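You operate a simulated robot arm through the tools that you are given. There is no shell and no other tool.

You run a simulated robot arm. Do the job below in one go: nothing can be reset, and whatever is moved stays where it is left.

## Task
Put things in order on the top of the wooden bench. At the end: the grey blue-ended billet from the top of the wooden bench stands on top of the silver round insert; the silver block from the top of the wooden bench stands where the gold brass fitting stood; the green cone stands where the grease can (marked "BEARING") stood; the gold brass fitting from the top of the wooden bench is on the grey square plate; the grease can from the top of the wooden bench is on the silver steel tray; whatever was shut is shut again. Leave all else as you found it, and nothing knocked over. Set down upright: grease can.

It is judged by the outcome, as a careful person would: the job done as asked, and still so three seconds after it is handed in. It fails if anything else is knocked over, pushed out of place, dropped, spilled or broken.

## Robot
A 6-joint arm with a two-finger parallel gripper, fixed in place. Base frame: the origin is on the floor under the middle of its stand, x ahead of it, y to its left, z up; the work surface is at about z = 880. Readings come in mm, degrees, newtons and seconds.
With the tool pointing down near the work surface it reaches from about 260 to 660 mm from the base axis. Its first joint turns from -66.0 to 66.0 degrees. Payload 2.9 kg.
Tool frame: the origin (TCP) lies between the finger pads and is the grasp point; the fingertips stand 30 mm ahead of it; z points along the fingers, y is the line along which they close. The gripper opens to 110 mm. The fingers are 20 mm wide and 10 mm thick; the gripper's body (48 by 112 mm) begins 55 mm behind the TCP.
Orientation is told as [roll, pitch, yaw] about the base's x, y, z axes, in that order, counted from this pose: with the fingers straight down and closing along the base's y, the tool's x points along the base's -x, its y along +y and its z along -z.

## Interface
- The arm moves only by the tool move_arm. Its argument "moves" is a list that holds one entry, the list of rows, each a list of 6 numbers: the shift along the tool's x, y, z in mm, then the turn, a rotation vector about the tool's x, y, z in degrees. In form: [[[x, y, z, wx, wy, wz], ...]]. A call has 1 to 20 rows; each row is the pose to reach, as a shift and turn from the pose commanded when the call began, along the tool's axes at that moment. "jaw" is the opening in per cent of the stroke, from 0 (shut) to 100 (fully open), set as the call begins (left out, the last holds). A row lasts 0.2 s, in which the tool goes at most 50 mm and 8.6 degrees; a call with a longer step from one row to the next is refused whole, and so is a gripper value outside its range. Where a pose cannot be reached the arm comes as near as it can. A force on the tool above 40 N (or 10 N above the force at the start of the call, whichever is more), or a blocked arm, ends the call early, and 0.2 s more pass. Each finger travels about 108 mm/s and halts on what it meets, pressing with about 42 N; the grip force reading is that of the motor and also rises with nothing between the fingers. The clock runs only during rows and for 0.2 s after the last one: add rows that repeat a pose to give the fingers time. The reply holds the time, the measured pose of the TCP, the force on the tool along the base axes, the opening and the grip force, in the units named above and with some noise, with the torque about the TCP (base axes, N m) and any sound that the robot's microphone picked up.
- Cameras (640 x 400 px; columns grow to the right, rows downward): "scene" is fixed at [83.5, 443.8, 1376.8]; the picture's right is [-0.65, -0.76, 0.00], its down [-0.48, 0.41, -0.77] and it looks along [0.59, -0.50, -0.63] (base axes); focal length 260 px, centre (320, 200). "wrist" rides on the gripper at [72, 17, -103] in the tool frame; the picture's right is [-0.23, 0.97, 0.00], its down [-0.76, -0.18, -0.62] and it looks along [-0.61, -0.14, 0.78] (tool axes); focal length 222 px, centre (320, 200). There is no depth. A picture from a camera that has moved, and an enlarged one, comes with that camera's place and axes in the base frame and with its lens.
- snapshot(camera): a new picture of that camera. The clock stands still meanwhile.
- zoom(camera, box): a new picture of the part [left, top, right, bottom] of that camera's present view, enlarged. The clock stands still meanwhile.
- job_done(): hands the job in; it is judged then, once.

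Nothing tells you positions but the pictures and the camera data. Unless the task says otherwise, let go and move clear before handing in.

The tools are called after "Call:" as a command line: name --argument value ..., lists and objects as JSON in quotes. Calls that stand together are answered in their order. move_arm: Moves the arm, as the interface text tells. Its arguments: {"type":"object","properties":{"moves":{"type":"array","items":{"type":"array","items":{"type":"array","items":{"type":"number"}}}},"jaw":{"type":"number"}},"required":["moves"]} The other tools are called the same way: snapshot (camera) takes a picture; zoom (camera, box) takes an enlarged picture of a part of a camera's view; job_done () hands the job in.

At the start:

```text
time: 0.0
eef_pos: [435.2, -253.4, 1159.9]
ee_rot: [0.0, -0.1, 0.0]
ft_force: [0.5, -0.8, 0.2]
wrist_torque: [0.02, -0.01, -0.02]
width: 109.9
gripper_force: 0.0
```

scene: 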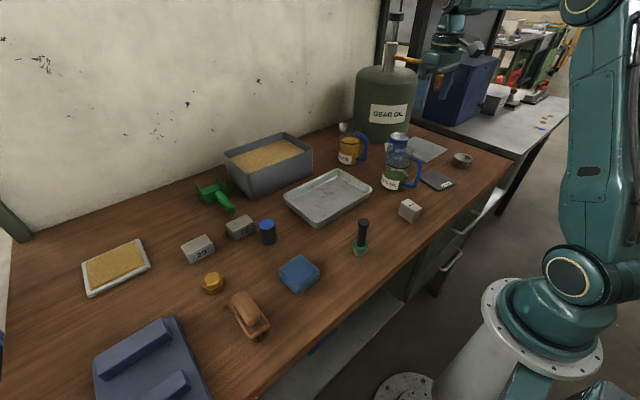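
wrist: 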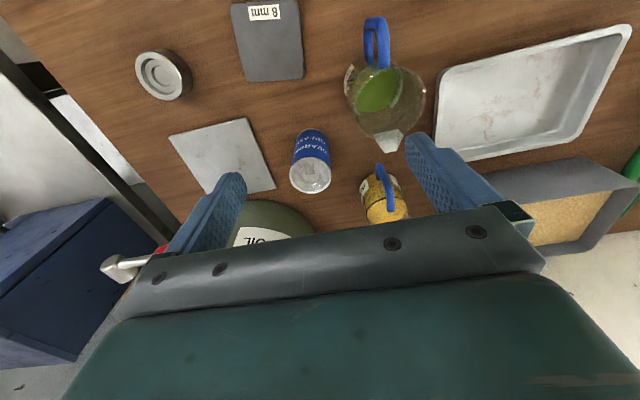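

I see a bench with a tray, sand bin, two jugs, a blue can, weights, a billet with a blue end, a gold fitting and more. I'll zoom in to identify everything before moving.

Call:
zoom --camera "scene" --box '[320, 100, 520, 225]'

Call:
zoom --camera "scene" --box '[160, 160, 320, 260]'

Call:
zoom --camera "scene" --box '[170, 220, 400, 364]'

Call:
zoom --camera "scene" --box '[320, 160, 500, 272]'

Call:
zoom --camera "wrist" --box '[100, 0, 420, 200]'

```text
3.20 times, centred on (420, 162) of scene
camera zoom: at [83.5, 443.8, 1376.8], right [-0.65, -0.76, 0.0], down [-0.48, 0.41, -0.77], along [0.59, -0.5, -0.63], focal length 832 px, centre (0, 320)
```

zoom: 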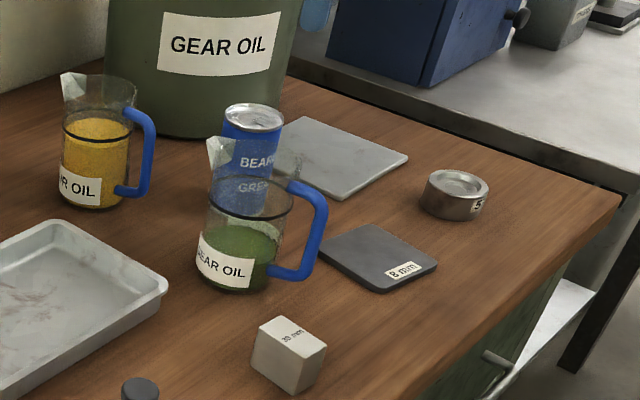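

```text
4.00 times, centred on (240, 210) of scene
camera zoom: at [83.5, 443.8, 1376.8], right [-0.65, -0.76, 0.0], down [-0.48, 0.41, -0.77], along [0.59, -0.5, -0.63], focal length 1040 px, centre (640, 160)
```

zoom: 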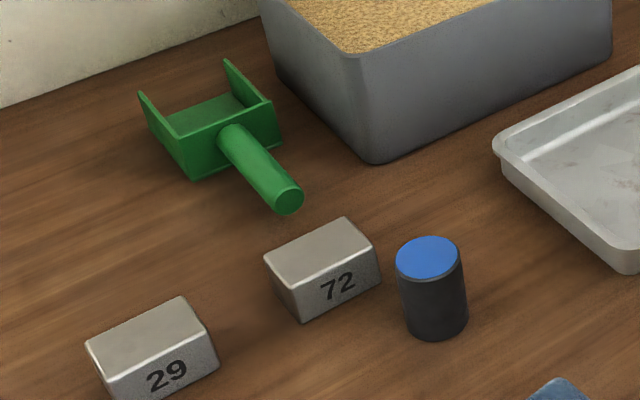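

```text
2.78 times, centred on (285, 292) of scene
camera zoom: at [83.5, 443.8, 1376.8], right [-0.65, -0.76, 0.0], down [-0.48, 0.41, -0.77], along [0.59, -0.5, -0.63], focal length 722 px, centre (417, -56)
```

zoom: 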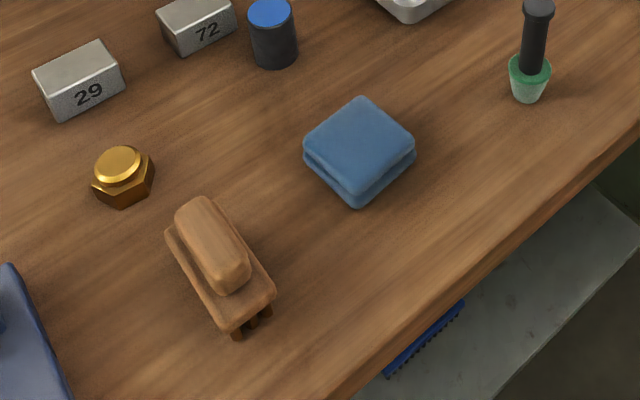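

```text
3.56 times, centred on (410, 216) of scene
camera zoom: at [83.5, 443.8, 1376.8], right [-0.65, -0.76, 0.0], down [-0.48, 0.41, -0.77], along [0.59, -0.5, -0.63], focal length 924 px, centre (0, 143)
```

zoom: 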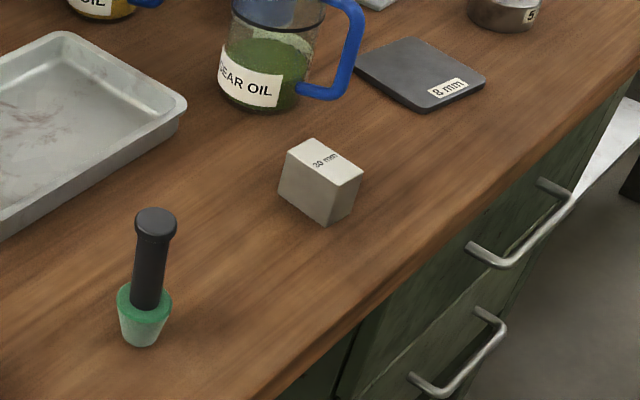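

```text
2.00 times, centred on (260, 100) of wrist
camera zoom: at [362.8, -236.5, 1261.6], right [0.23, 0.97, 0.0], down [0.76, -0.18, 0.62], along [0.61, -0.14, -0.78], focal length 444 px, centre (440, 400)
```

zoom: 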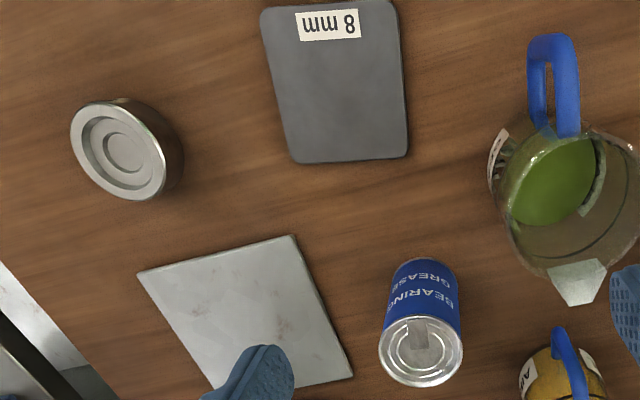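

The objects are roughly located; I need closer views of the cone-like tool, round insert and plates, so I'll move the arm up high over the bench to look.

Call:
move_arm --moves '[[[25, 45, 0, 0, 0, 0], [50, 90, 0, 0, 0, 0], [75, 135, 0, 0, 0, 0], [100, 180, 0, 0, 0, 0], [125, 225, 0, 0, 0, 0], [135, 253, 0, 0, 0, 0]]]'

```text
refused: row 1 steps farther than a row can; nothing moved
```

The first step was just too long; I'll use smaller steps.

Call:
move_arm --moves '[[[22, 42, 0, 0, 0, 0], [45, 84, 0, 0, 0, 0], [67, 126, 0, 0, 0, 0], [90, 168, 0, 0, 0, 0], [112, 210, 0, 0, 0, 0], [135, 253, 0, 0, 0, 0], [135, 253, 0, 0, 0, 0]]]'

Call:
snapshot --camera "wrist"

Call:
snapshot --camera "scene"

```text
time: 1.6
eef_pos: [301.4, 0.3, 1160.2]
ee_rot: [0.0, 0.1, 0.0]
ft_force: [-0.1, 0.2, -0.1]
wrist_torque: [0.0, -0.01, -0.03]
width: 110.1
gripper_force: 0.1
```

```text
taken
camera wrist: at [229.2, 17.2, 1262.8], right [0.23, 0.97, 0.0], down [0.76, -0.18, 0.62], along [0.61, -0.14, -0.78], focal length 222 px, centre (320, 200)
```

wrist: 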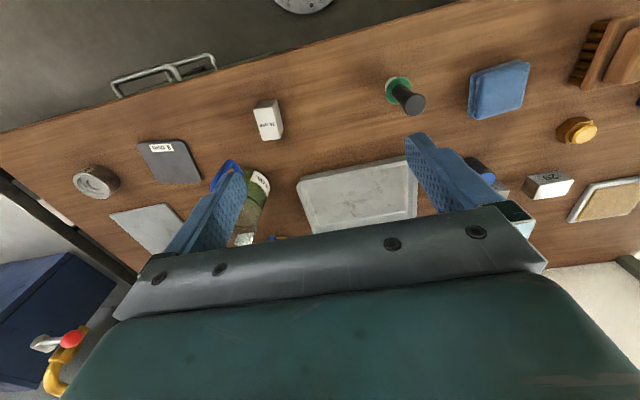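

```text
taken
```

scene: 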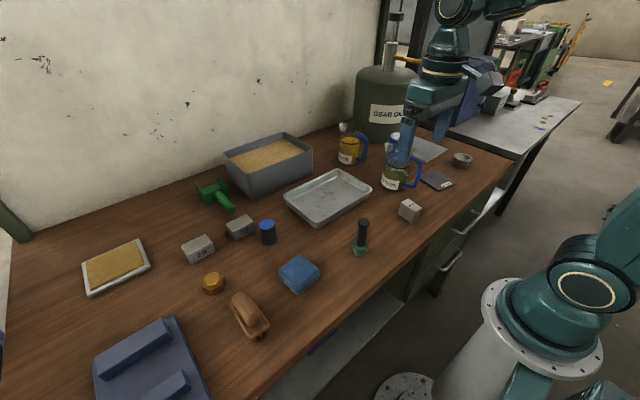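

From here the whole bench front is visible. I'll zoom on the candidates: round insert, plates, cone tool, block.

Call:
zoom --camera "wrist" --box '[50, 100, 290, 250]'

Call:
zoom --camera "wrist" --box '[350, 50, 510, 150]'

Call:
zoom --camera "wrist" --box '[480, 80, 640, 180]'

Call:
zoom --camera "wrist" --box '[90, 20, 330, 170]'

Call:
zoom --camera "scene" --box '[380, 200, 540, 300]'

Call:
zoom --camera "scene" --box '[410, 130, 490, 180]'

```text
2.67 times, centred on (170, 175) of wrist
camera zoom: at [229.2, 17.2, 1262.8], right [0.23, 0.97, 0.0], down [0.76, -0.18, 0.62], along [0.61, -0.14, -0.78], focal length 592 px, centre (720, 267)
```

zoom: 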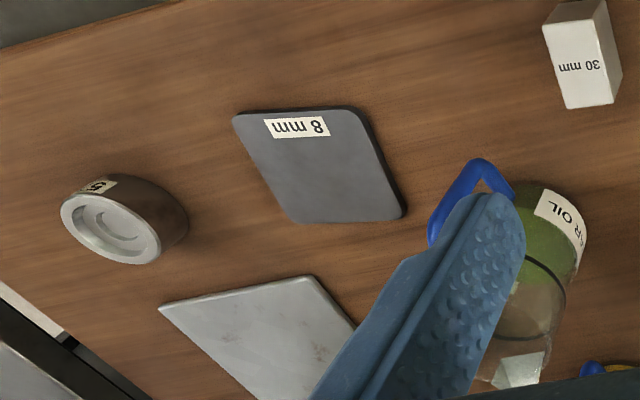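

```text
4.00 times, centred on (430, 100) of wrist
camera zoom: at [229.2, 17.2, 1262.8], right [0.23, 0.97, 0.0], down [0.76, -0.18, 0.62], along [0.61, -0.14, -0.78], focal length 888 px, centre (-120, 600)
```

zoom: 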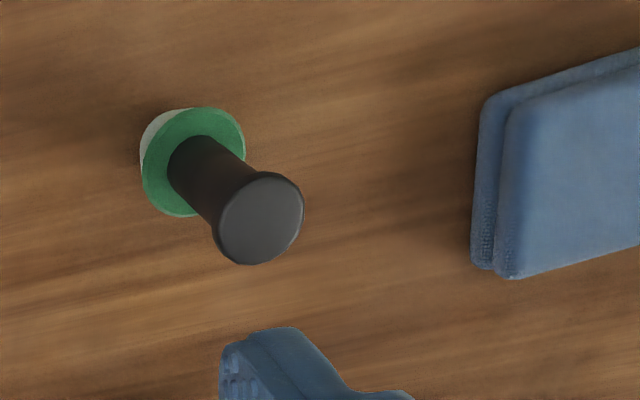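

```text
4.00 times, centred on (560, 130) of wrist
camera zoom: at [229.2, 17.2, 1262.8], right [0.23, 0.97, 0.0], down [0.76, -0.18, 0.62], along [0.61, -0.14, -0.78], focal length 888 px, centre (-640, 480)
```

zoom: 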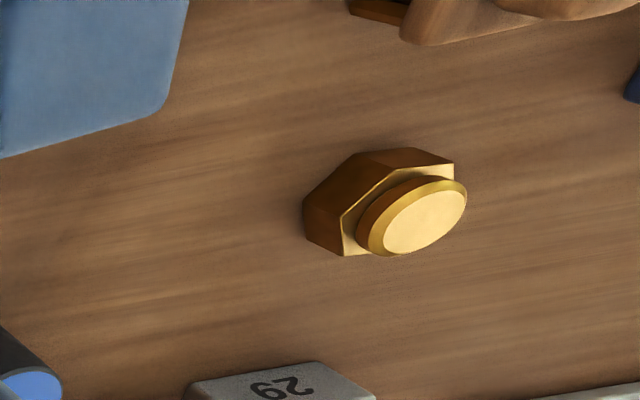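

```text
2.67 times, centred on (210, 95) of wrist
camera zoom: at [229.2, 17.2, 1262.8], right [0.23, 0.97, 0.0], down [0.76, -0.18, 0.62], along [0.61, -0.14, -0.78], focal length 592 px, centre (613, 480)
```

zoom: 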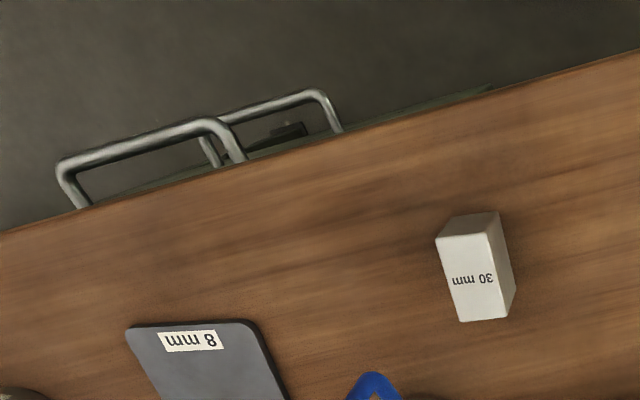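

```text
4.00 times, centred on (460, 250) of scene
camera zoom: at [83.4, 443.8, 1376.8], right [-0.65, -0.76, 0.0], down [-0.48, 0.41, -0.77], along [0.59, -0.5, -0.63], focal length 1040 px, centre (-240, 0)
```

zoom: 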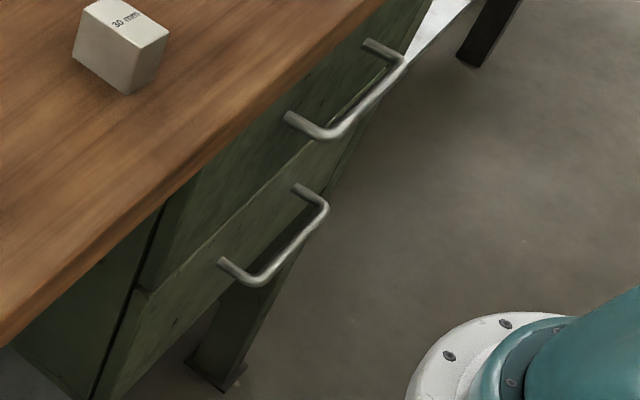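

```text
8.00 times, centred on (450, 155) of scene
camera zoom: at [83.4, 443.8, 1376.8], right [-0.65, -0.76, 0.0], down [-0.48, 0.41, -0.77], along [0.59, -0.5, -0.63], focal length 2079 px, centre (-720, 560)
```

zoom: 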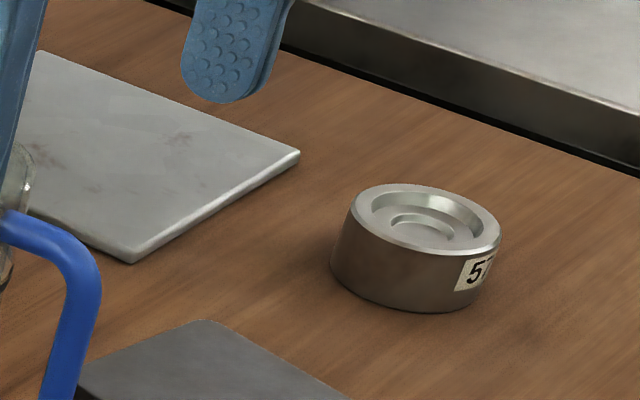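

The tool with the black handle needs a closer look, as does the area around: I want to know whether it is the "green cone" or whether something is hidden in a drawer. Zooming more.

Call:
zoom --camera "scene" --box '[330, 210, 394, 260]'

Call:
zoom --camera "scene" --box '[170, 170, 290, 270]'

Call:
zoom --camera "scene" --box '[260, 280, 420, 380]'

Call:
zoom --camera "scene" --box '[440, 40, 640, 165]'

Call:
zoom --camera "scene" --box '[385, 190, 433, 228]'

Call:
zoom --camera "scene" --box '[0, 280, 200, 400]'

```text
8.00 times, centred on (362, 235) of scene
camera zoom: at [83.4, 443.8, 1376.8], right [-0.65, -0.76, 0.0], down [-0.48, 0.41, -0.77], along [0.59, -0.5, -0.63], focal length 2079 px, centre (-16, -80)
```

zoom: 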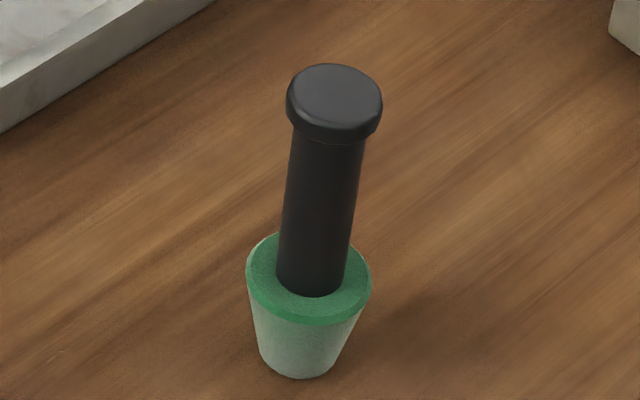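

```text
4.00 times, centred on (230, 220) of scene
camera zoom: at [83.4, 443.8, 1376.8], right [-0.65, -0.76, 0.0], down [-0.48, 0.41, -0.77], along [0.59, -0.5, -0.63], focal length 1040 px, centre (680, 120)
```

zoom: 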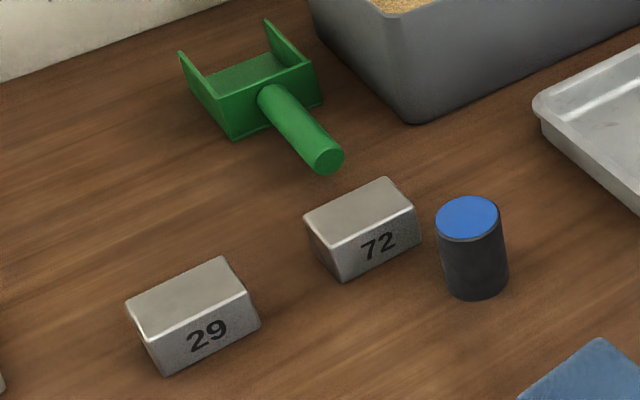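

```text
4.00 times, centred on (340, 330) of scene
camera zoom: at [83.4, 443.8, 1376.8], right [-0.65, -0.76, 0.0], down [-0.48, 0.41, -0.77], along [0.59, -0.5, -0.63], focal length 1040 px, centre (240, -320)
```

zoom: 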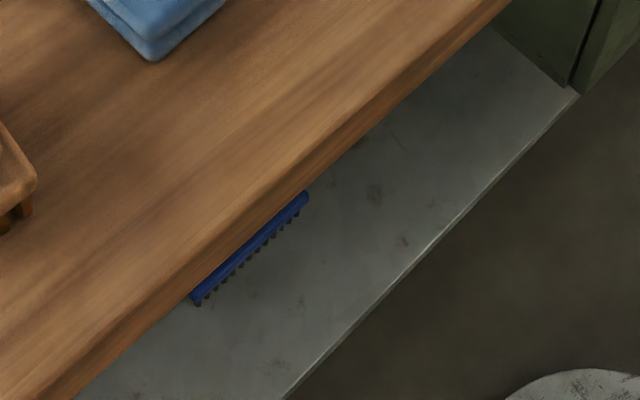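

```text
3.20 times, centred on (540, 102) of scene
camera zoom: at [83.4, 443.8, 1376.8], right [-0.65, -0.76, 0.0], down [-0.48, 0.41, -0.77], along [0.59, -0.5, -0.63], focal length 832 px, centre (-384, 512)
```

zoom: 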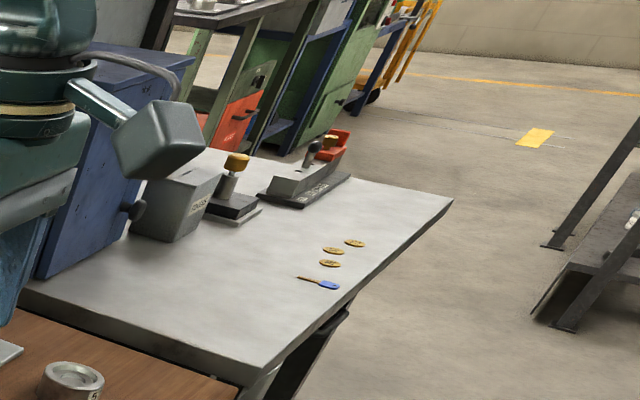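

```text
10.53 times, centred on (409, 209) of scene
camera zoom: at [83.4, 443.8, 1376.8], right [-0.65, -0.76, 0.0], down [-0.48, 0.41, -0.77], along [0.59, -0.5, -0.63], focal length 2735 px, centre (-617, 105)
```

zoom: 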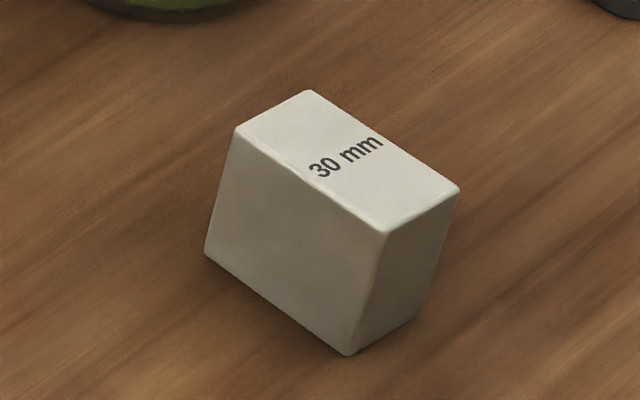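

```text
3.20 times, centred on (100, 340) of scene
camera zoom: at [83.4, 443.8, 1376.8], right [-0.65, -0.76, 0.0], down [-0.48, 0.41, -0.77], along [0.59, -0.5, -0.63], focal length 832 px, centre (1024, -248)
```

zoom: 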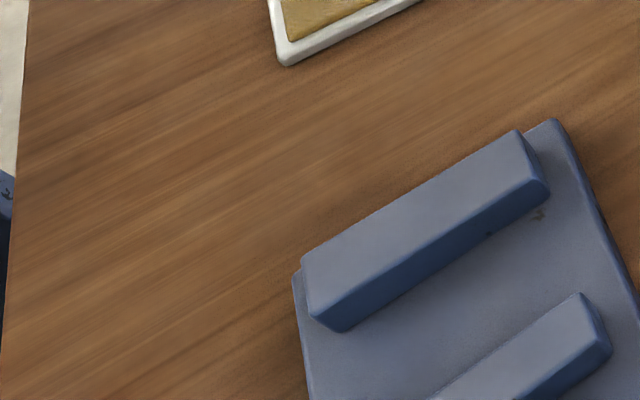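

The black-handled thing is a taper plug; the cone may instead be hidden in a drawer of the cabinet under the bench. I'll move to the front right of the bench and look at the drawer fronts.

Call:
move_arm --moves '[[[7, -43, 10, 0, 0, 0], [14, -86, 20, 0, 0, 0], [21, -129, 30, 0, 0, 0], [28, -172, 40, 0, 0, 0], [35, -215, 50, 0, 0, 0], [43, -258, 60, 0, 0, 0], [51, -300, 70, 0, 0, 0], [51, -300, 70, 0, 0, 0]]]'

Call:
snapshot --camera "wrist"

```text
time: 3.4
eef_pos: [249.8, -300.7, 1090.0]
ee_rot: [0.0, 0.0, 0.1]
ft_force: [-0.5, -0.3, -0.9]
wrist_torque: [0.04, 0.0, 0.0]
width: 109.8
gripper_force: 0.0
```

```text
taken
camera wrist: at [177.1, -284.1, 1192.1], right [0.23, 0.97, 0.0], down [0.76, -0.18, 0.62], along [0.61, -0.14, -0.78], focal length 222 px, centre (320, 200)
```

wrist: 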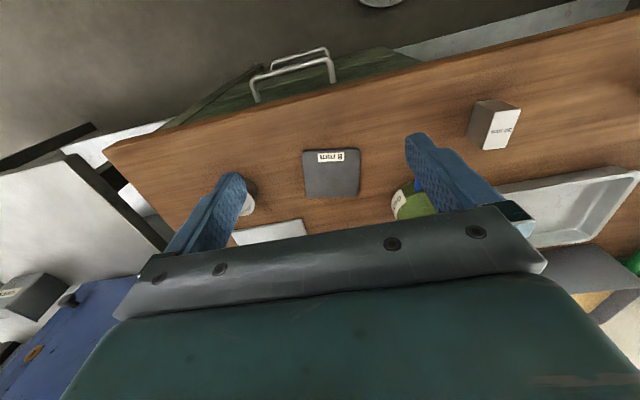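

Call:
zoom --camera "wrist" --box '[130, 20, 450, 220]'

```text
2.00 times, centred on (290, 120) of wrist
camera zoom: at [177.1, -284.1, 1192.1], right [0.23, 0.97, 0.0], down [0.76, -0.18, 0.62], along [0.61, -0.14, -0.78], focal length 444 px, centre (380, 360)
```

zoom: 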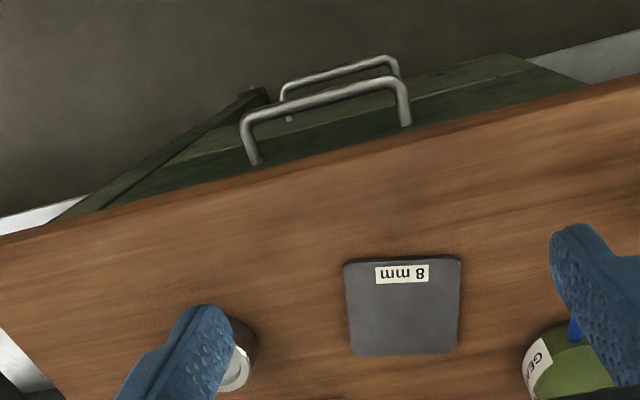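

The handle bar is at about x=228, z=767, y from −275 to −415, with the panel at about x=260. I'll test in free space whether the arm can tilt forward at this place, and look at the drawer fronts.

Call:
move_arm --moves '[[[10, -3, 18, 0, -7.5, 0], [20, -6, 36, 0, -15, 0], [30, -9, 54, 0, -22.5, 0], [40, -12, 72, 0, -30, 0], [45, -16, 90, 0, -37.5, 0], [50, -20, 110, 0, -45, 0], [50, -20, 110, 0, -45, 0]]]'

Call:
snapshot --camera "wrist"

Call:
snapshot --camera "scene"

```text
time: 5.0
eef_pos: [314.9, -261.0, 978.9]
ee_rot: [0.1, -45.0, 0.0]
ft_force: [0.0, -0.9, -0.6]
wrist_torque: [-0.03, -0.01, -0.02]
width: 109.8
gripper_force: 0.1
out of reach, approached as far as the arm can: row 3, 4, 5, 6, 7
```

```text
taken
camera wrist: at [190.2, -244.3, 999.4], right [0.16, 0.97, 0.16], down [0.1, -0.18, 0.98], along [0.98, -0.14, -0.12], focal length 222 px, centre (320, 200)
```

wrist: 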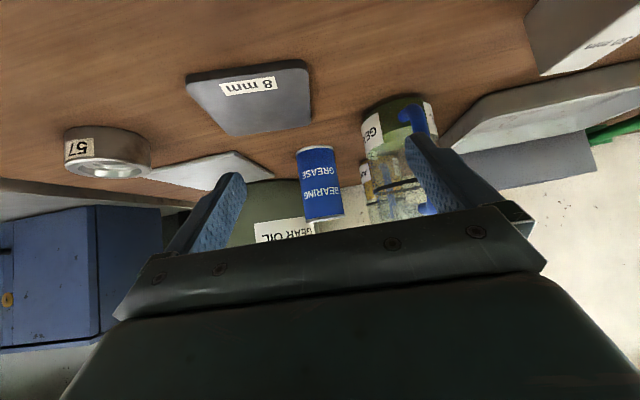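

```text
taken
```

scene: 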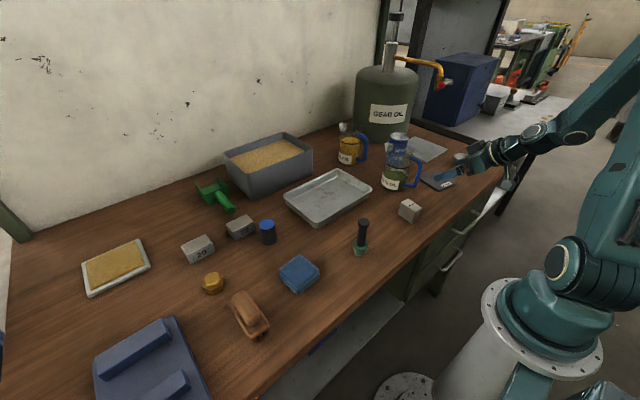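

Forward tilt is out of reach here (arm's first joint limit). I'll straighten the tool, then go lower near the handle with the tool pointing down to see the handle geometry.

Call:
move_arm --moves '[[[-14, 0, -14, 0, 7.5, 0], [-28, 0, -28, 0, 15, 0], [-42, 0, -42, 0, 22.5, 0], [-42, 0, -42, 0, 30, 0], [-42, 0, -42, 0, 37.5, 0], [-42, 0, -42, 0, 45, 0], [-42, 0, -42, 0, 45, 0]]]'

```text
time: 6.6
eef_pos: [316.1, -265.0, 1036.7]
ee_rot: [0.0, 0.1, -0.1]
ft_force: [0.1, -0.9, 0.1]
wrist_torque: [-0.01, -0.01, 0.01]
width: 110.0
gripper_force: 0.1
```

Call:
move_arm --moves '[[[40, -3, 15, 0, 0, 0], [80, -6, 35, 0, 0, 0], [111, -10, 60, 0, 0, 0], [111, -10, 77, 0, 0, 0], [111, -10, 77, 0, 0, 0]]]'

Call:
snapshot --camera "wrist"

Call:
snapshot --camera "scene"

```text
time: 7.8
eef_pos: [206.1, -273.9, 959.1]
ee_rot: [0.0, 0.0, -0.1]
ft_force: [-0.3, -0.4, -0.7]
wrist_torque: [0.02, -0.01, 0.0]
width: 109.9
gripper_force: 0.1
```

```text
taken
camera wrist: at [133.3, -257.3, 1062.3], right [0.23, 0.97, 0.0], down [0.76, -0.18, 0.62], along [0.61, -0.14, -0.78], focal length 222 px, centre (320, 200)
```

wrist: 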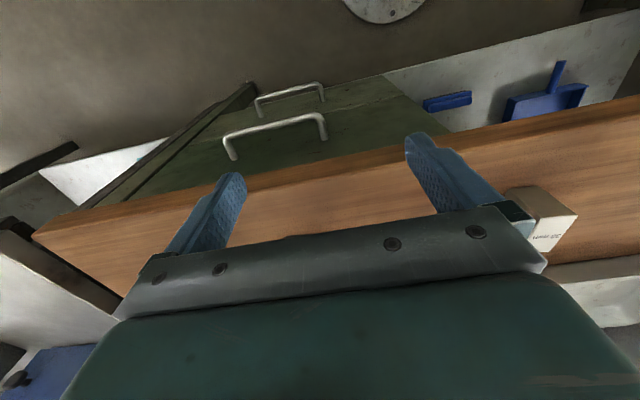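

```text
taken
```

scene: 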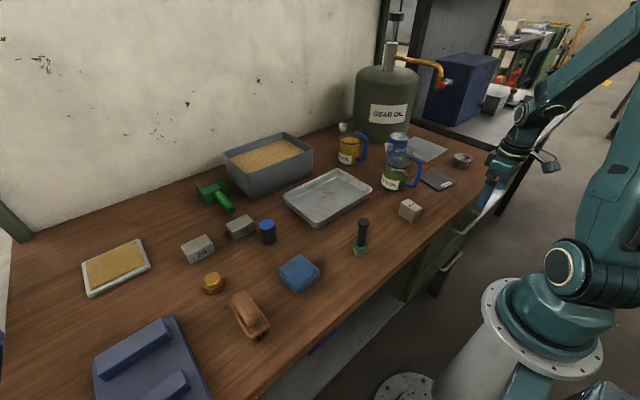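

Call:
zoom --camera "wrist" --box '[140, 60, 440, 220]'

Call:
zoom --camera "wrist" --box '[400, 0, 640, 150]'

```text
2.13 times, centred on (290, 140) of wrist
camera zoom: at [133.3, -257.3, 1062.3], right [0.23, 0.97, 0.0], down [0.76, -0.18, 0.62], along [0.61, -0.14, -0.78], focal length 474 px, centre (384, 328)
```

zoom: 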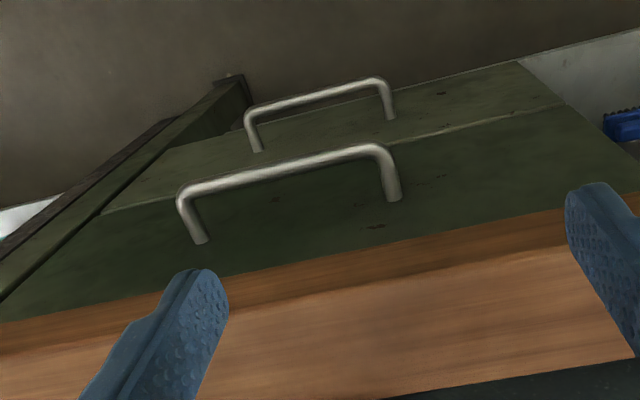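

```text
2.67 times, centred on (520, 75) of wrist
camera zoom: at [133.3, -257.3, 1062.3], right [0.23, 0.97, 0.0], down [0.76, -0.18, 0.62], along [0.61, -0.14, -0.78], focal length 592 px, centre (-213, 533)
```

zoom: 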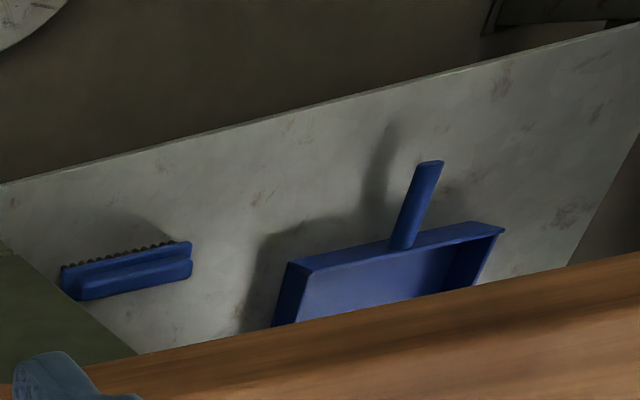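

The two drawers share plain bar handles; the upper bar lies at x≈226, z≈766 with ~29 mm gap to the panel. I'll tilt about 20° in front of the bench edge for a close look before hooking a finger behind the bar; jaw set to about 40 mm.

Call:
move_arm --moves '[[[0, 2, 10, 0, -6, 0], [-5, 4, 25, 0, -12, 0], [-10, 6, 45, 0, -18, 0], [-16, 6, 60, 0, -20, 0], [-16, 6, 79, 0, -20, 0], [-16, 6, 79, 0, -20, 0]]]' --jaw 37

Call:
snapshot --camera "wrist"

Call:
zoom --camera "scene" --box '[420, 120, 580, 280]'

```text
time: 9.2
eef_pos: [222.6, -267.0, 881.3]
ee_rot: [0.0, -20.1, 0.0]
ft_force: [0.4, 0.3, -0.3]
wrist_torque: [-0.03, 0.01, 0.01]
width: 40.8
gripper_force: 0.0
```

```text
taken
camera wrist: at [118.8, -250.7, 953.3], right [0.21, 0.97, 0.08], down [0.5, -0.18, 0.85], along [0.84, -0.14, -0.53], focal length 222 px, centre (320, 200)
```

wrist: 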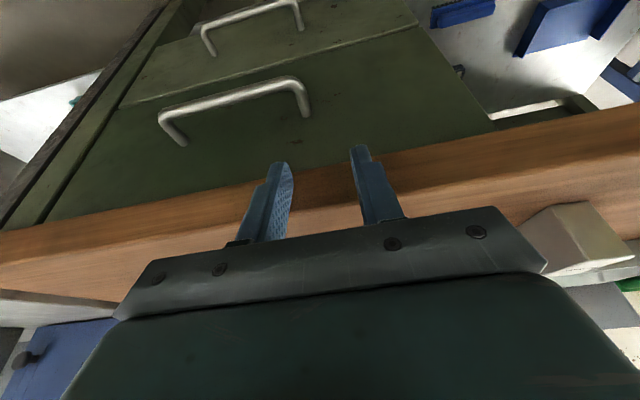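

```text
2.50 times, centred on (500, 200) of scene
camera zoom: at [83.5, 443.8, 1376.8], right [-0.65, -0.76, 0.0], down [-0.48, 0.41, -0.77], along [0.59, -0.5, -0.63], focal length 650 px, centre (-130, 200)
```

zoom: 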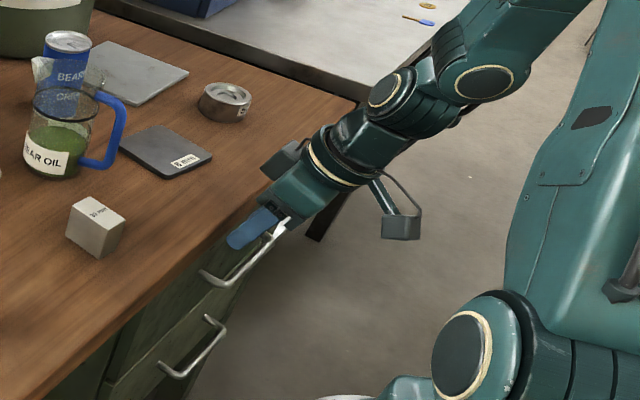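

Call:
zoom --camera "wrist" --box '[140, 40, 400, 200]'

```text
2.46 times, centred on (270, 120) of wrist
camera zoom: at [118.8, -250.7, 953.3], right [0.21, 0.97, 0.08], down [0.5, -0.18, 0.85], along [0.84, -0.14, -0.53], focal length 547 px, centre (443, 397)
```

zoom: 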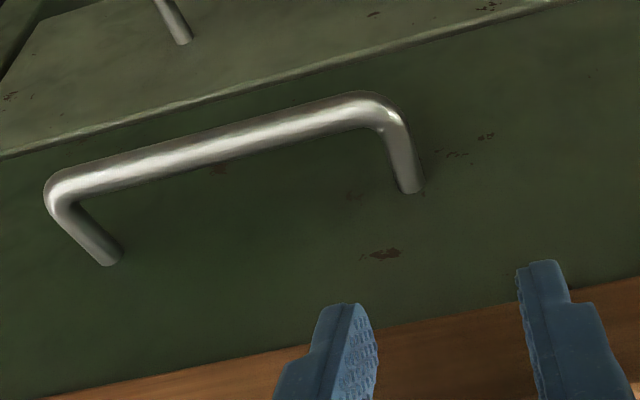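

The bar centre works out to x≈224, z≈765, radius ≈5.5, right leg at y≈−280. I'll lower the inner finger into the gap between bar and panel next to that leg.

Call:
move_arm --moves '[[[10.7, -3, 29.1, 0, 0, 0], [16.1, -4, 53.8, 0, 0, 0], [19.8, -5, 72.6, 0, 0, 0], [20.4, -5.5, 84.1, 0, 0, 0], [20.7, -6, 94.6, 0, 0, 0], [20.7, -6, 94.6, 0, 0, 0]]]'

Call:
snapshot --camera "wrist"

Call:
zoom --camera "scene" --box '[420, 140, 540, 260]'

```text
time: 10.3
eef_pos: [227.7, -273.9, 795.9]
ee_rot: [-0.1, -19.6, -0.2]
ft_force: [-10.0, 2.2, 9.9]
wrist_torque: [-0.13, -0.79, 0.22]
width: 40.3
gripper_force: 0.1
stopped in row 5: the force on the tool passed its limit at 63 N (the readings are from after the stop); the commanded pose is now the measured one
```

```text
taken
camera wrist: at [124.3, -256.7, 868.2], right [0.22, 0.97, 0.07], down [0.51, -0.18, 0.84], along [0.83, -0.14, -0.53], focal length 222 px, centre (320, 200)
```

wrist: 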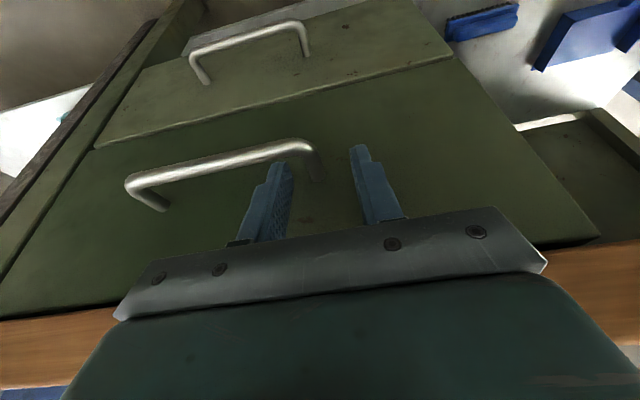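

```text
3.33 times, centred on (480, 200) of scene
camera zoom: at [83.1, 443.9, 1376.8], right [-0.65, -0.76, 0.0], down [-0.48, 0.41, -0.77], along [0.59, -0.5, -0.63], focal length 866 px, centre (-213, 200)
```

zoom: 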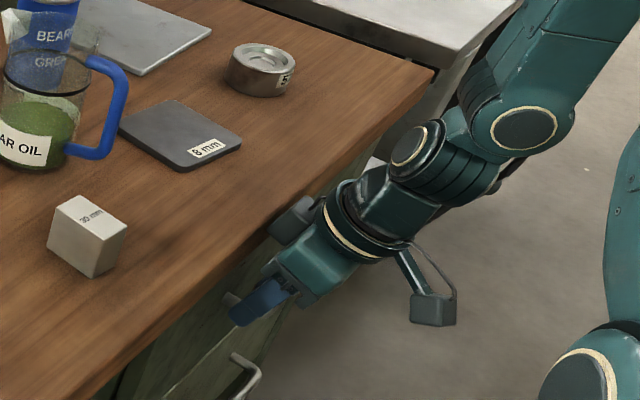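

Call:
zoom --camera "scene" --box '[450, 175, 530, 245]'

Call:
zoom --camera "wrist" --box '[200, 110, 440, 260]'

```text
5.71 times, centred on (490, 210) of scene
camera zoom: at [83.1, 443.9, 1376.8], right [-0.65, -0.76, 0.0], down [-0.48, 0.41, -0.77], along [0.59, -0.5, -0.63], focal length 1485 px, centre (-651, 143)
```

zoom: 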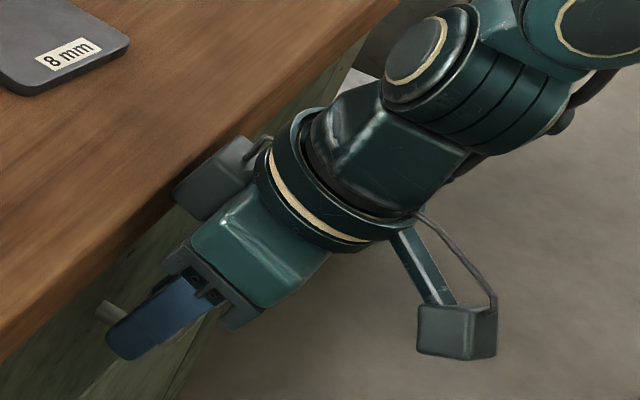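

```text
2.67 times, centred on (320, 185) of wrist
camera zoom: at [124.3, -256.7, 868.2], right [0.22, 0.97, 0.07], down [0.51, -0.18, 0.84], along [0.83, -0.14, -0.53], focal length 592 px, centre (320, 240)
```

zoom: 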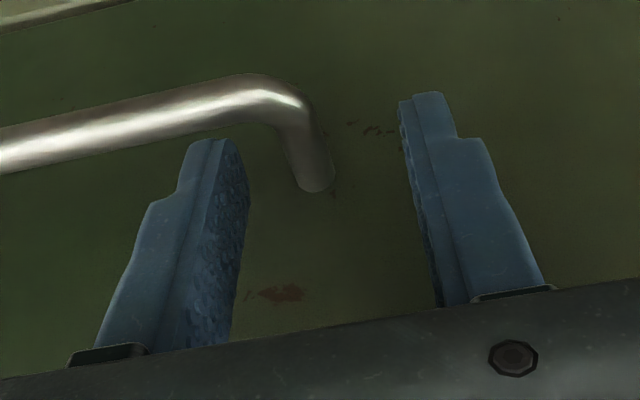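

The gripper has a box on its bench side (about 42 mm off-axis) which touched the bench edge, so I stopped. I'll back out upward and turn the tool half a turn so the slimmer arrangement faces the bench (the camera then rides above the bench top).

Call:
move_arm --moves '[[[8, 2, -10, 0, 0, 0], [-6, 3, -52, 0, 0, 0], [-20, 4, -95, 0, 0, 0], [-20, 4, -140, 0, 6, 0], [-20, 4, -170, 0, 13, 0], [-20, 4, -190, 0, 20, 0], [-20, 4, -190, 0, 20, 0]]]'

```text
time: 11.9
eef_pos: [182.7, -269.5, 982.6]
ee_rot: [-0.2, 0.4, -0.1]
ft_force: [0.4, -0.5, 0.9]
wrist_torque: [-0.03, 0.02, 0.03]
width: 40.8
gripper_force: 0.1
out of reach, approached as far as the arm can: row 1, 2, 3
```

Call:
move_arm --moves '[[[-5, 0, -5, 0, 0, 8.5], [-10, 0, -10, 0, 0, 17], [-15, 0, -15, 0, 0, 25.5], [-20, 0, -20, 0, 0, 34], [-25, 0, -20, 0, 0, 42.5], [-30, 0, -20, 0, 0, 51], [-35, 0, -20, 0, 0, 59.5], [-40, 0, -20, 0, 0, 68], [-40, 0, -20, 0, 0, 76.5], [-40, 0, -20, 0, 0, 85], [-40, 0, -20, 0, 0, 93.5], [-40, 0, -20, 0, 0, 102], [-40, 0, -20, 0, 0, 110.5], [-40, 0, -20, 0, 0, 119], [-40, 0, -20, 0, 0, 127.5], [-40, 0, -20, 0, 0, 136], [-40, 0, -20, 0, 0, 144.5], [-40, 0, -20, 0, 0, 153], [-40, 0, -20, 0, 0, 161.5], [-40, 0, -20, 0, 0, 170]]]'

Call:
snapshot --camera "scene"

```text
time: 16.1
eef_pos: [223.7, -269.1, 1000.6]
ee_rot: [0.0, -0.3, -170.1]
ft_force: [-1.6, -1.0, 0.8]
wrist_torque: [0.01, 0.01, 0.02]
width: 40.7
gripper_force: 0.0
```

```text
taken
```

scene: 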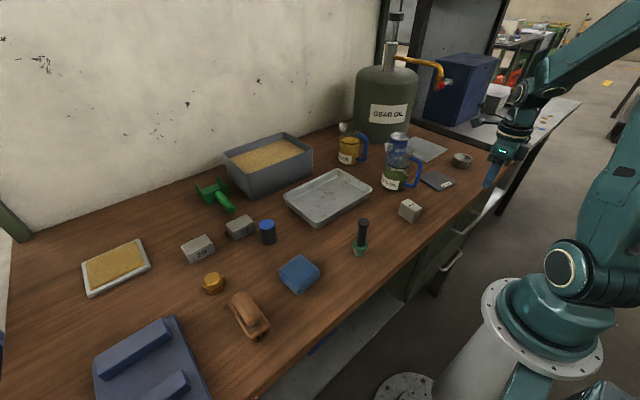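

Call:
move_arm --moves '[[[0, 0, 0, 0, 0, 5], [0, 0, 0, 0, 0, 9.9], [0, 0, 0, 0, 0, 9.9]]]'

Call:
zoom --camera "scene" --box '[440, 60, 600, 220]'

Call:
snapshot --camera "wrist"

```text
time: 16.9
eef_pos: [223.8, -270.2, 1001.1]
ee_rot: [0.0, -0.3, 179.9]
ft_force: [-0.1, -0.6, -0.2]
wrist_torque: [-0.03, 0.02, 0.01]
width: 40.9
gripper_force: 0.1
```

```text
2.50 times, centred on (520, 140) of scene
camera zoom: at [83.5, 443.8, 1376.8], right [-0.65, -0.76, 0.0], down [-0.48, 0.41, -0.77], along [0.59, -0.5, -0.63], focal length 650 px, centre (-180, 350)
```

zoom: 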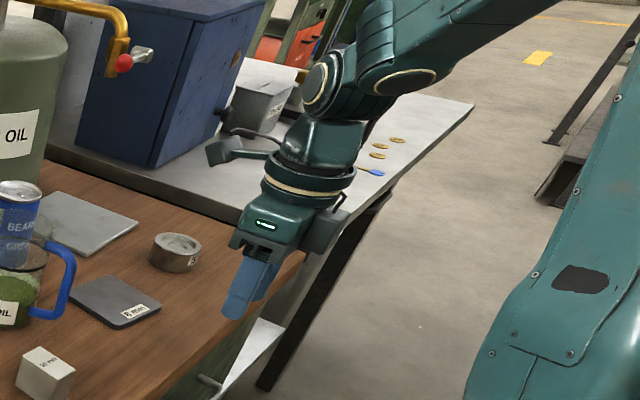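

```text
taken
camera wrist: at [296.4, -286.5, 1103.3], right [-0.23, -0.97, 0.0], down [-0.76, 0.18, 0.63], along [-0.61, 0.14, -0.78], focal length 222 px, centre (320, 200)
```

wrist: 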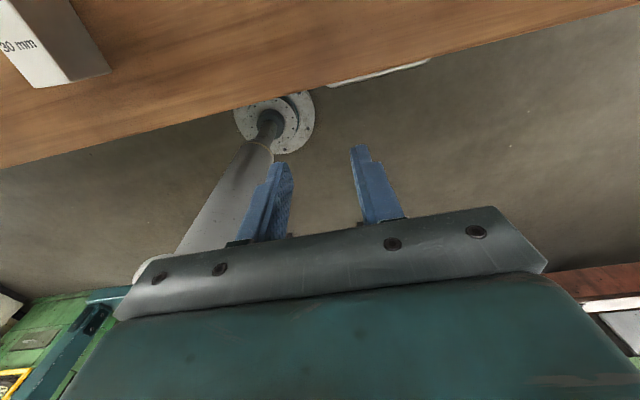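

Now the box faces away from the bench. I'll tilt 20° and come down to just in front of the bench edge again.

Call:
move_arm --moves '[[[0, 0, 30, 0, 7, 0], [0, 0, 60, 0, 14, 0], [-0.8, 0, 90, 0, 20, 0], [-0.8, 0, 120, 0, 20, 0], [-0.8, 0, 120, 0, 20, 0]]]'

Call:
zoom --camera "scene" --box '[420, 120, 548, 200]'

```text
time: 18.1
eef_pos: [220.9, -269.4, 881.3]
ee_rot: [0.1, 19.6, -180.0]
ft_force: [-0.5, 0.2, 0.1]
wrist_torque: [0.01, -0.03, 0.03]
width: 40.9
gripper_force: 0.0
```

```text
5.00 times, centred on (484, 160) of scene
camera zoom: at [83.5, 443.8, 1376.8], right [-0.65, -0.76, 0.0], down [-0.48, 0.41, -0.77], along [0.59, -0.5, -0.63], focal length 1299 px, centre (-500, 400)
```

zoom: 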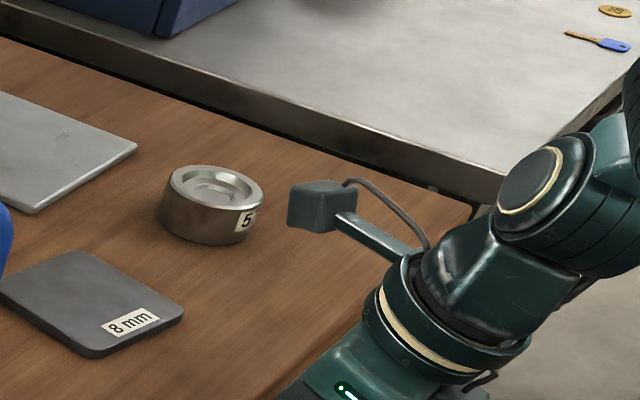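

Call:
move_arm --moves '[[[-9.4, 0.6, 29.5, 0, 0, 0], [-14.1, 1.6, 54.4, 0, 0, 0], [-17.6, 2.6, 73.3, 0, 0, 0], [-17.6, 2.6, 73.3, 0, 0, 0]]]'

Call:
zoom --camera "scene" --box '[420, 170, 548, 250]'

```text
time: 19.1
eef_pos: [228.8, -274.6, 806.8]
ee_rot: [0.0, 19.7, -180.0]
ft_force: [0.5, -0.3, -0.2]
wrist_torque: [0.02, 0.0, -0.04]
width: 40.6
gripper_force: 0.2
```

```text
5.00 times, centred on (484, 210) of scene
camera zoom: at [83.5, 443.8, 1376.8], right [-0.65, -0.76, 0.0], down [-0.48, 0.41, -0.77], along [0.59, -0.5, -0.63], focal length 1299 px, centre (-500, 150)
```

zoom: 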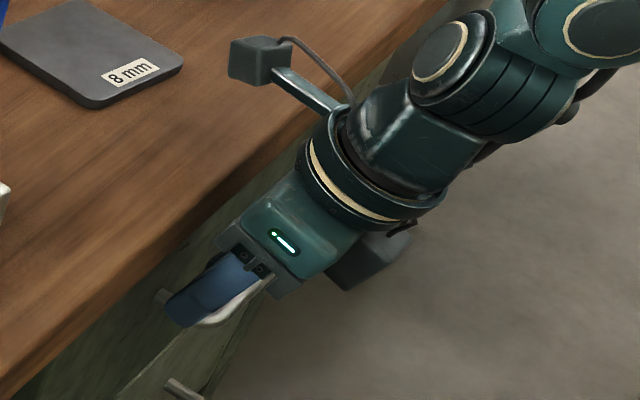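

Call:
move_arm --moves '[[[-0.3, -0.8, 11.3, 0, 0, 0], [-0.6, -1.5, 22.6, 0, 0, 0], [-0.6, -1.5, 22.6, 0, 0, 0]]]'

Call:
zoom --camera "scene" --box '[420, 180, 532, 250]'

```text
time: 19.9
eef_pos: [236.1, -272.3, 784.7]
ee_rot: [0.2, 19.7, -180.0]
ft_force: [0.2, 0.3, 0.6]
wrist_torque: [-0.01, -0.03, -0.03]
width: 40.7
gripper_force: 0.0
```

```text
5.71 times, centred on (476, 215) of scene
camera zoom: at [83.5, 443.8, 1376.8], right [-0.65, -0.76, 0.0], down [-0.48, 0.41, -0.77], along [0.59, -0.5, -0.63], focal length 1485 px, centre (-571, 114)
```

zoom: 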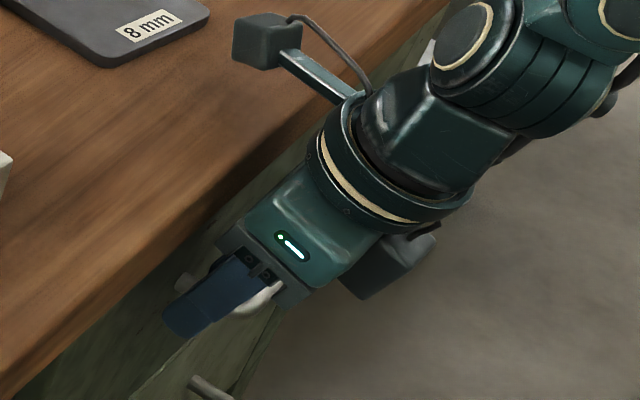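

No contact: the finger is in the gap behind the bar. Now pulling gently toward −x while easing the tilt.

Call:
move_arm --moves '[[[-5.7, 0, -2, 0, 0, 0], [-11.3, 0, -4, 0, -1, 0], [-17, 0, -6.1, 0, -2, 0], [-22.6, 0, -8.1, 0, -3, 0], [-28.3, 0, -10.1, 0, -4, 0], [-28.3, 0, -10.1, 0, -4, 0]]]'

Call:
zoom --camera "scene" --box '[400, 170, 560, 270]'

```text
time: 21.3
eef_pos: [206.6, -271.1, 784.4]
ee_rot: [0.1, 15.6, -180.0]
ft_force: [0.8, -0.3, -1.3]
wrist_torque: [0.0, 0.02, 0.0]
width: 40.9
gripper_force: 0.0
```

```text
4.00 times, centred on (480, 220) of scene
camera zoom: at [83.5, 443.8, 1376.8], right [-0.65, -0.76, 0.0], down [-0.48, 0.41, -0.77], along [0.59, -0.5, -0.63], focal length 1040 px, centre (-320, 120)
```

zoom: 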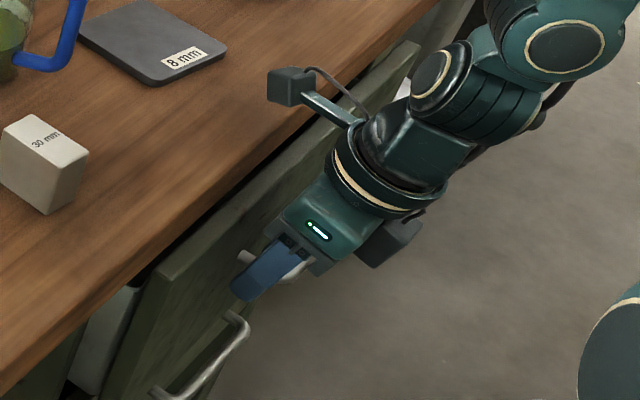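

It moves freely. Continuing to pull while straightening the tool.

Call:
move_arm --moves '[[[-9.6, 0, -2.7, 0, -2, 0], [-19.3, 0, -5.4, 0, -4, 0], [-28.9, 0, -8.1, 0, -6, 0], [-38.5, 0, -10.8, 0, -8, 0], [-48.2, 0, -13.5, 0, -10, 0], [-57.8, 0, -16.1, 0, -12, 0], [-57.8, 0, -16.1, 0, -12, 0]]]'

Call:
snapshot --camera "scene"

```text
time: 22.9
eef_pos: [150.7, -269.7, 784.1]
ee_rot: [0.2, 3.6, 180.0]
ft_force: [-0.1, -0.3, -0.5]
wrist_torque: [-0.05, -0.03, -0.03]
width: 40.9
gripper_force: 0.0
```

```text
taken
```

scene: 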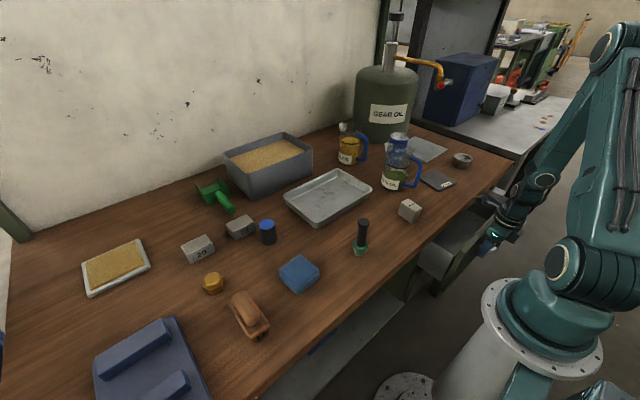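

Call:
zoom --camera "scene" --box '[400, 190, 528, 290]'

Call:
snapshot --camera "wrist"

```text
4.00 times, centred on (464, 240) of scene
camera zoom: at [83.5, 443.8, 1376.8], right [-0.65, -0.76, 0.0], down [-0.48, 0.41, -0.77], along [0.59, -0.5, -0.63], focal length 1040 px, centre (-256, 40)
```

zoom: 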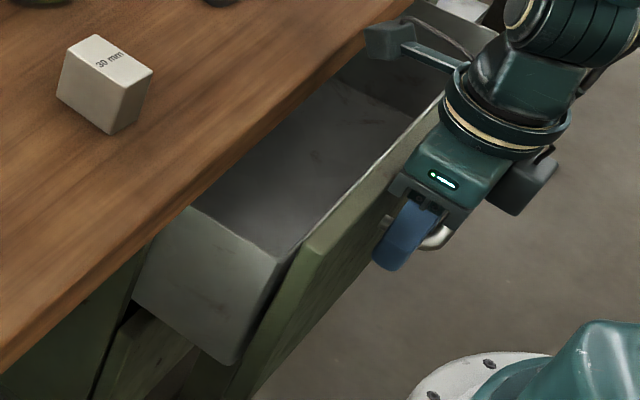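

```text
taken
camera wrist: at [215.2, -286.0, 891.2], right [-0.23, -0.97, -0.01], down [-0.8, 0.18, 0.58], along [-0.56, 0.14, -0.82], focal length 222 px, centre (320, 200)
```

wrist: 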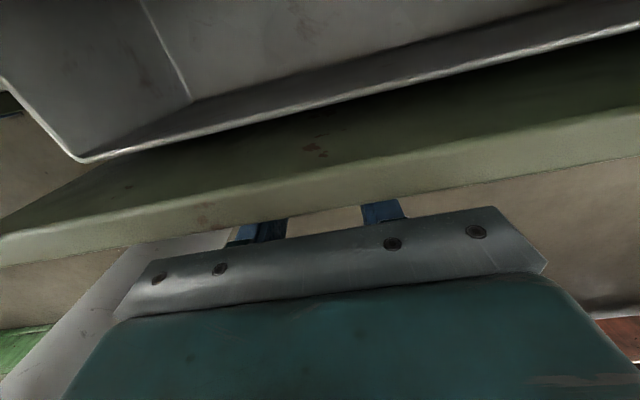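

The drawer slides out nicely (metal box inside). I'll pull a bit further with this hook, then lift out and look inside.

Call:
move_arm --moves '[[[-8, 0, -0.5, 0, -2, 0], [-16, 0, -1, 0, -3.6, 0], [-21, 0, -1.3, 0, -3.6, 0], [-21, 0, -1.3, 0, -3.6, 0]]]'

```text
time: 23.9
eef_pos: [132.7, -268.7, 784.4]
ee_rot: [0.2, -0.2, 180.0]
ft_force: [0.5, 0.0, 0.8]
wrist_torque: [0.01, -0.03, -0.01]
width: 40.9
gripper_force: 0.2
out of reach, approached as far as the arm can: row 2, 3, 4
```

Call:
move_arm --moves '[[[3, 0, 0, 0, 0, 0], [3, 0, -40, 0, 0, 0], [3, 0, -80, 0, 0, 0], [20, 0, -120, 0, 0, 0], [50, 0, -150, 0, 0, 0], [80, 0, -170, 0, 0, 0], [80, 0, -170, 0, 0, 0]]]'

Call:
snapshot --camera "wrist"

Call:
snapshot --camera "scene"

```text
time: 25.5
eef_pos: [213.1, -267.0, 954.7]
ee_rot: [0.1, 0.1, 180.0]
ft_force: [0.2, -0.2, 1.0]
wrist_torque: [-0.02, -0.01, -0.03]
width: 40.8
gripper_force: 0.0
```

```text
taken
camera wrist: at [285.2, -283.8, 1057.4], right [-0.23, -0.97, 0.0], down [-0.76, 0.18, 0.62], along [-0.61, 0.14, -0.78], focal length 222 px, centre (320, 200)
```

wrist: 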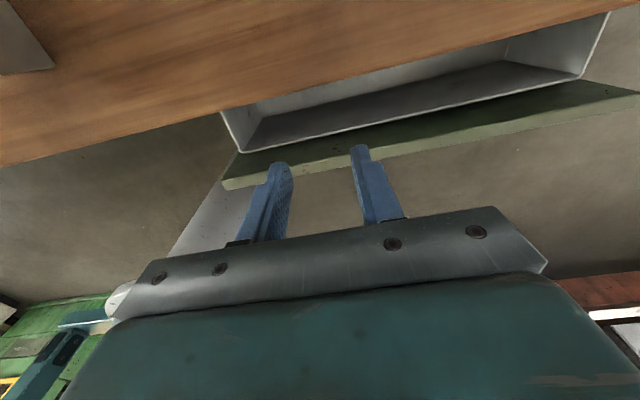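

```text
taken
```

scene: 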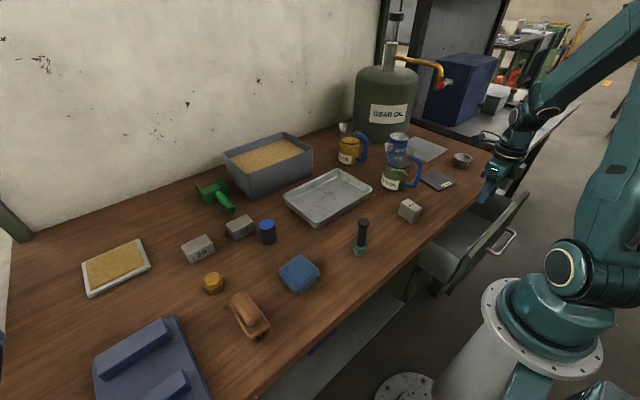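

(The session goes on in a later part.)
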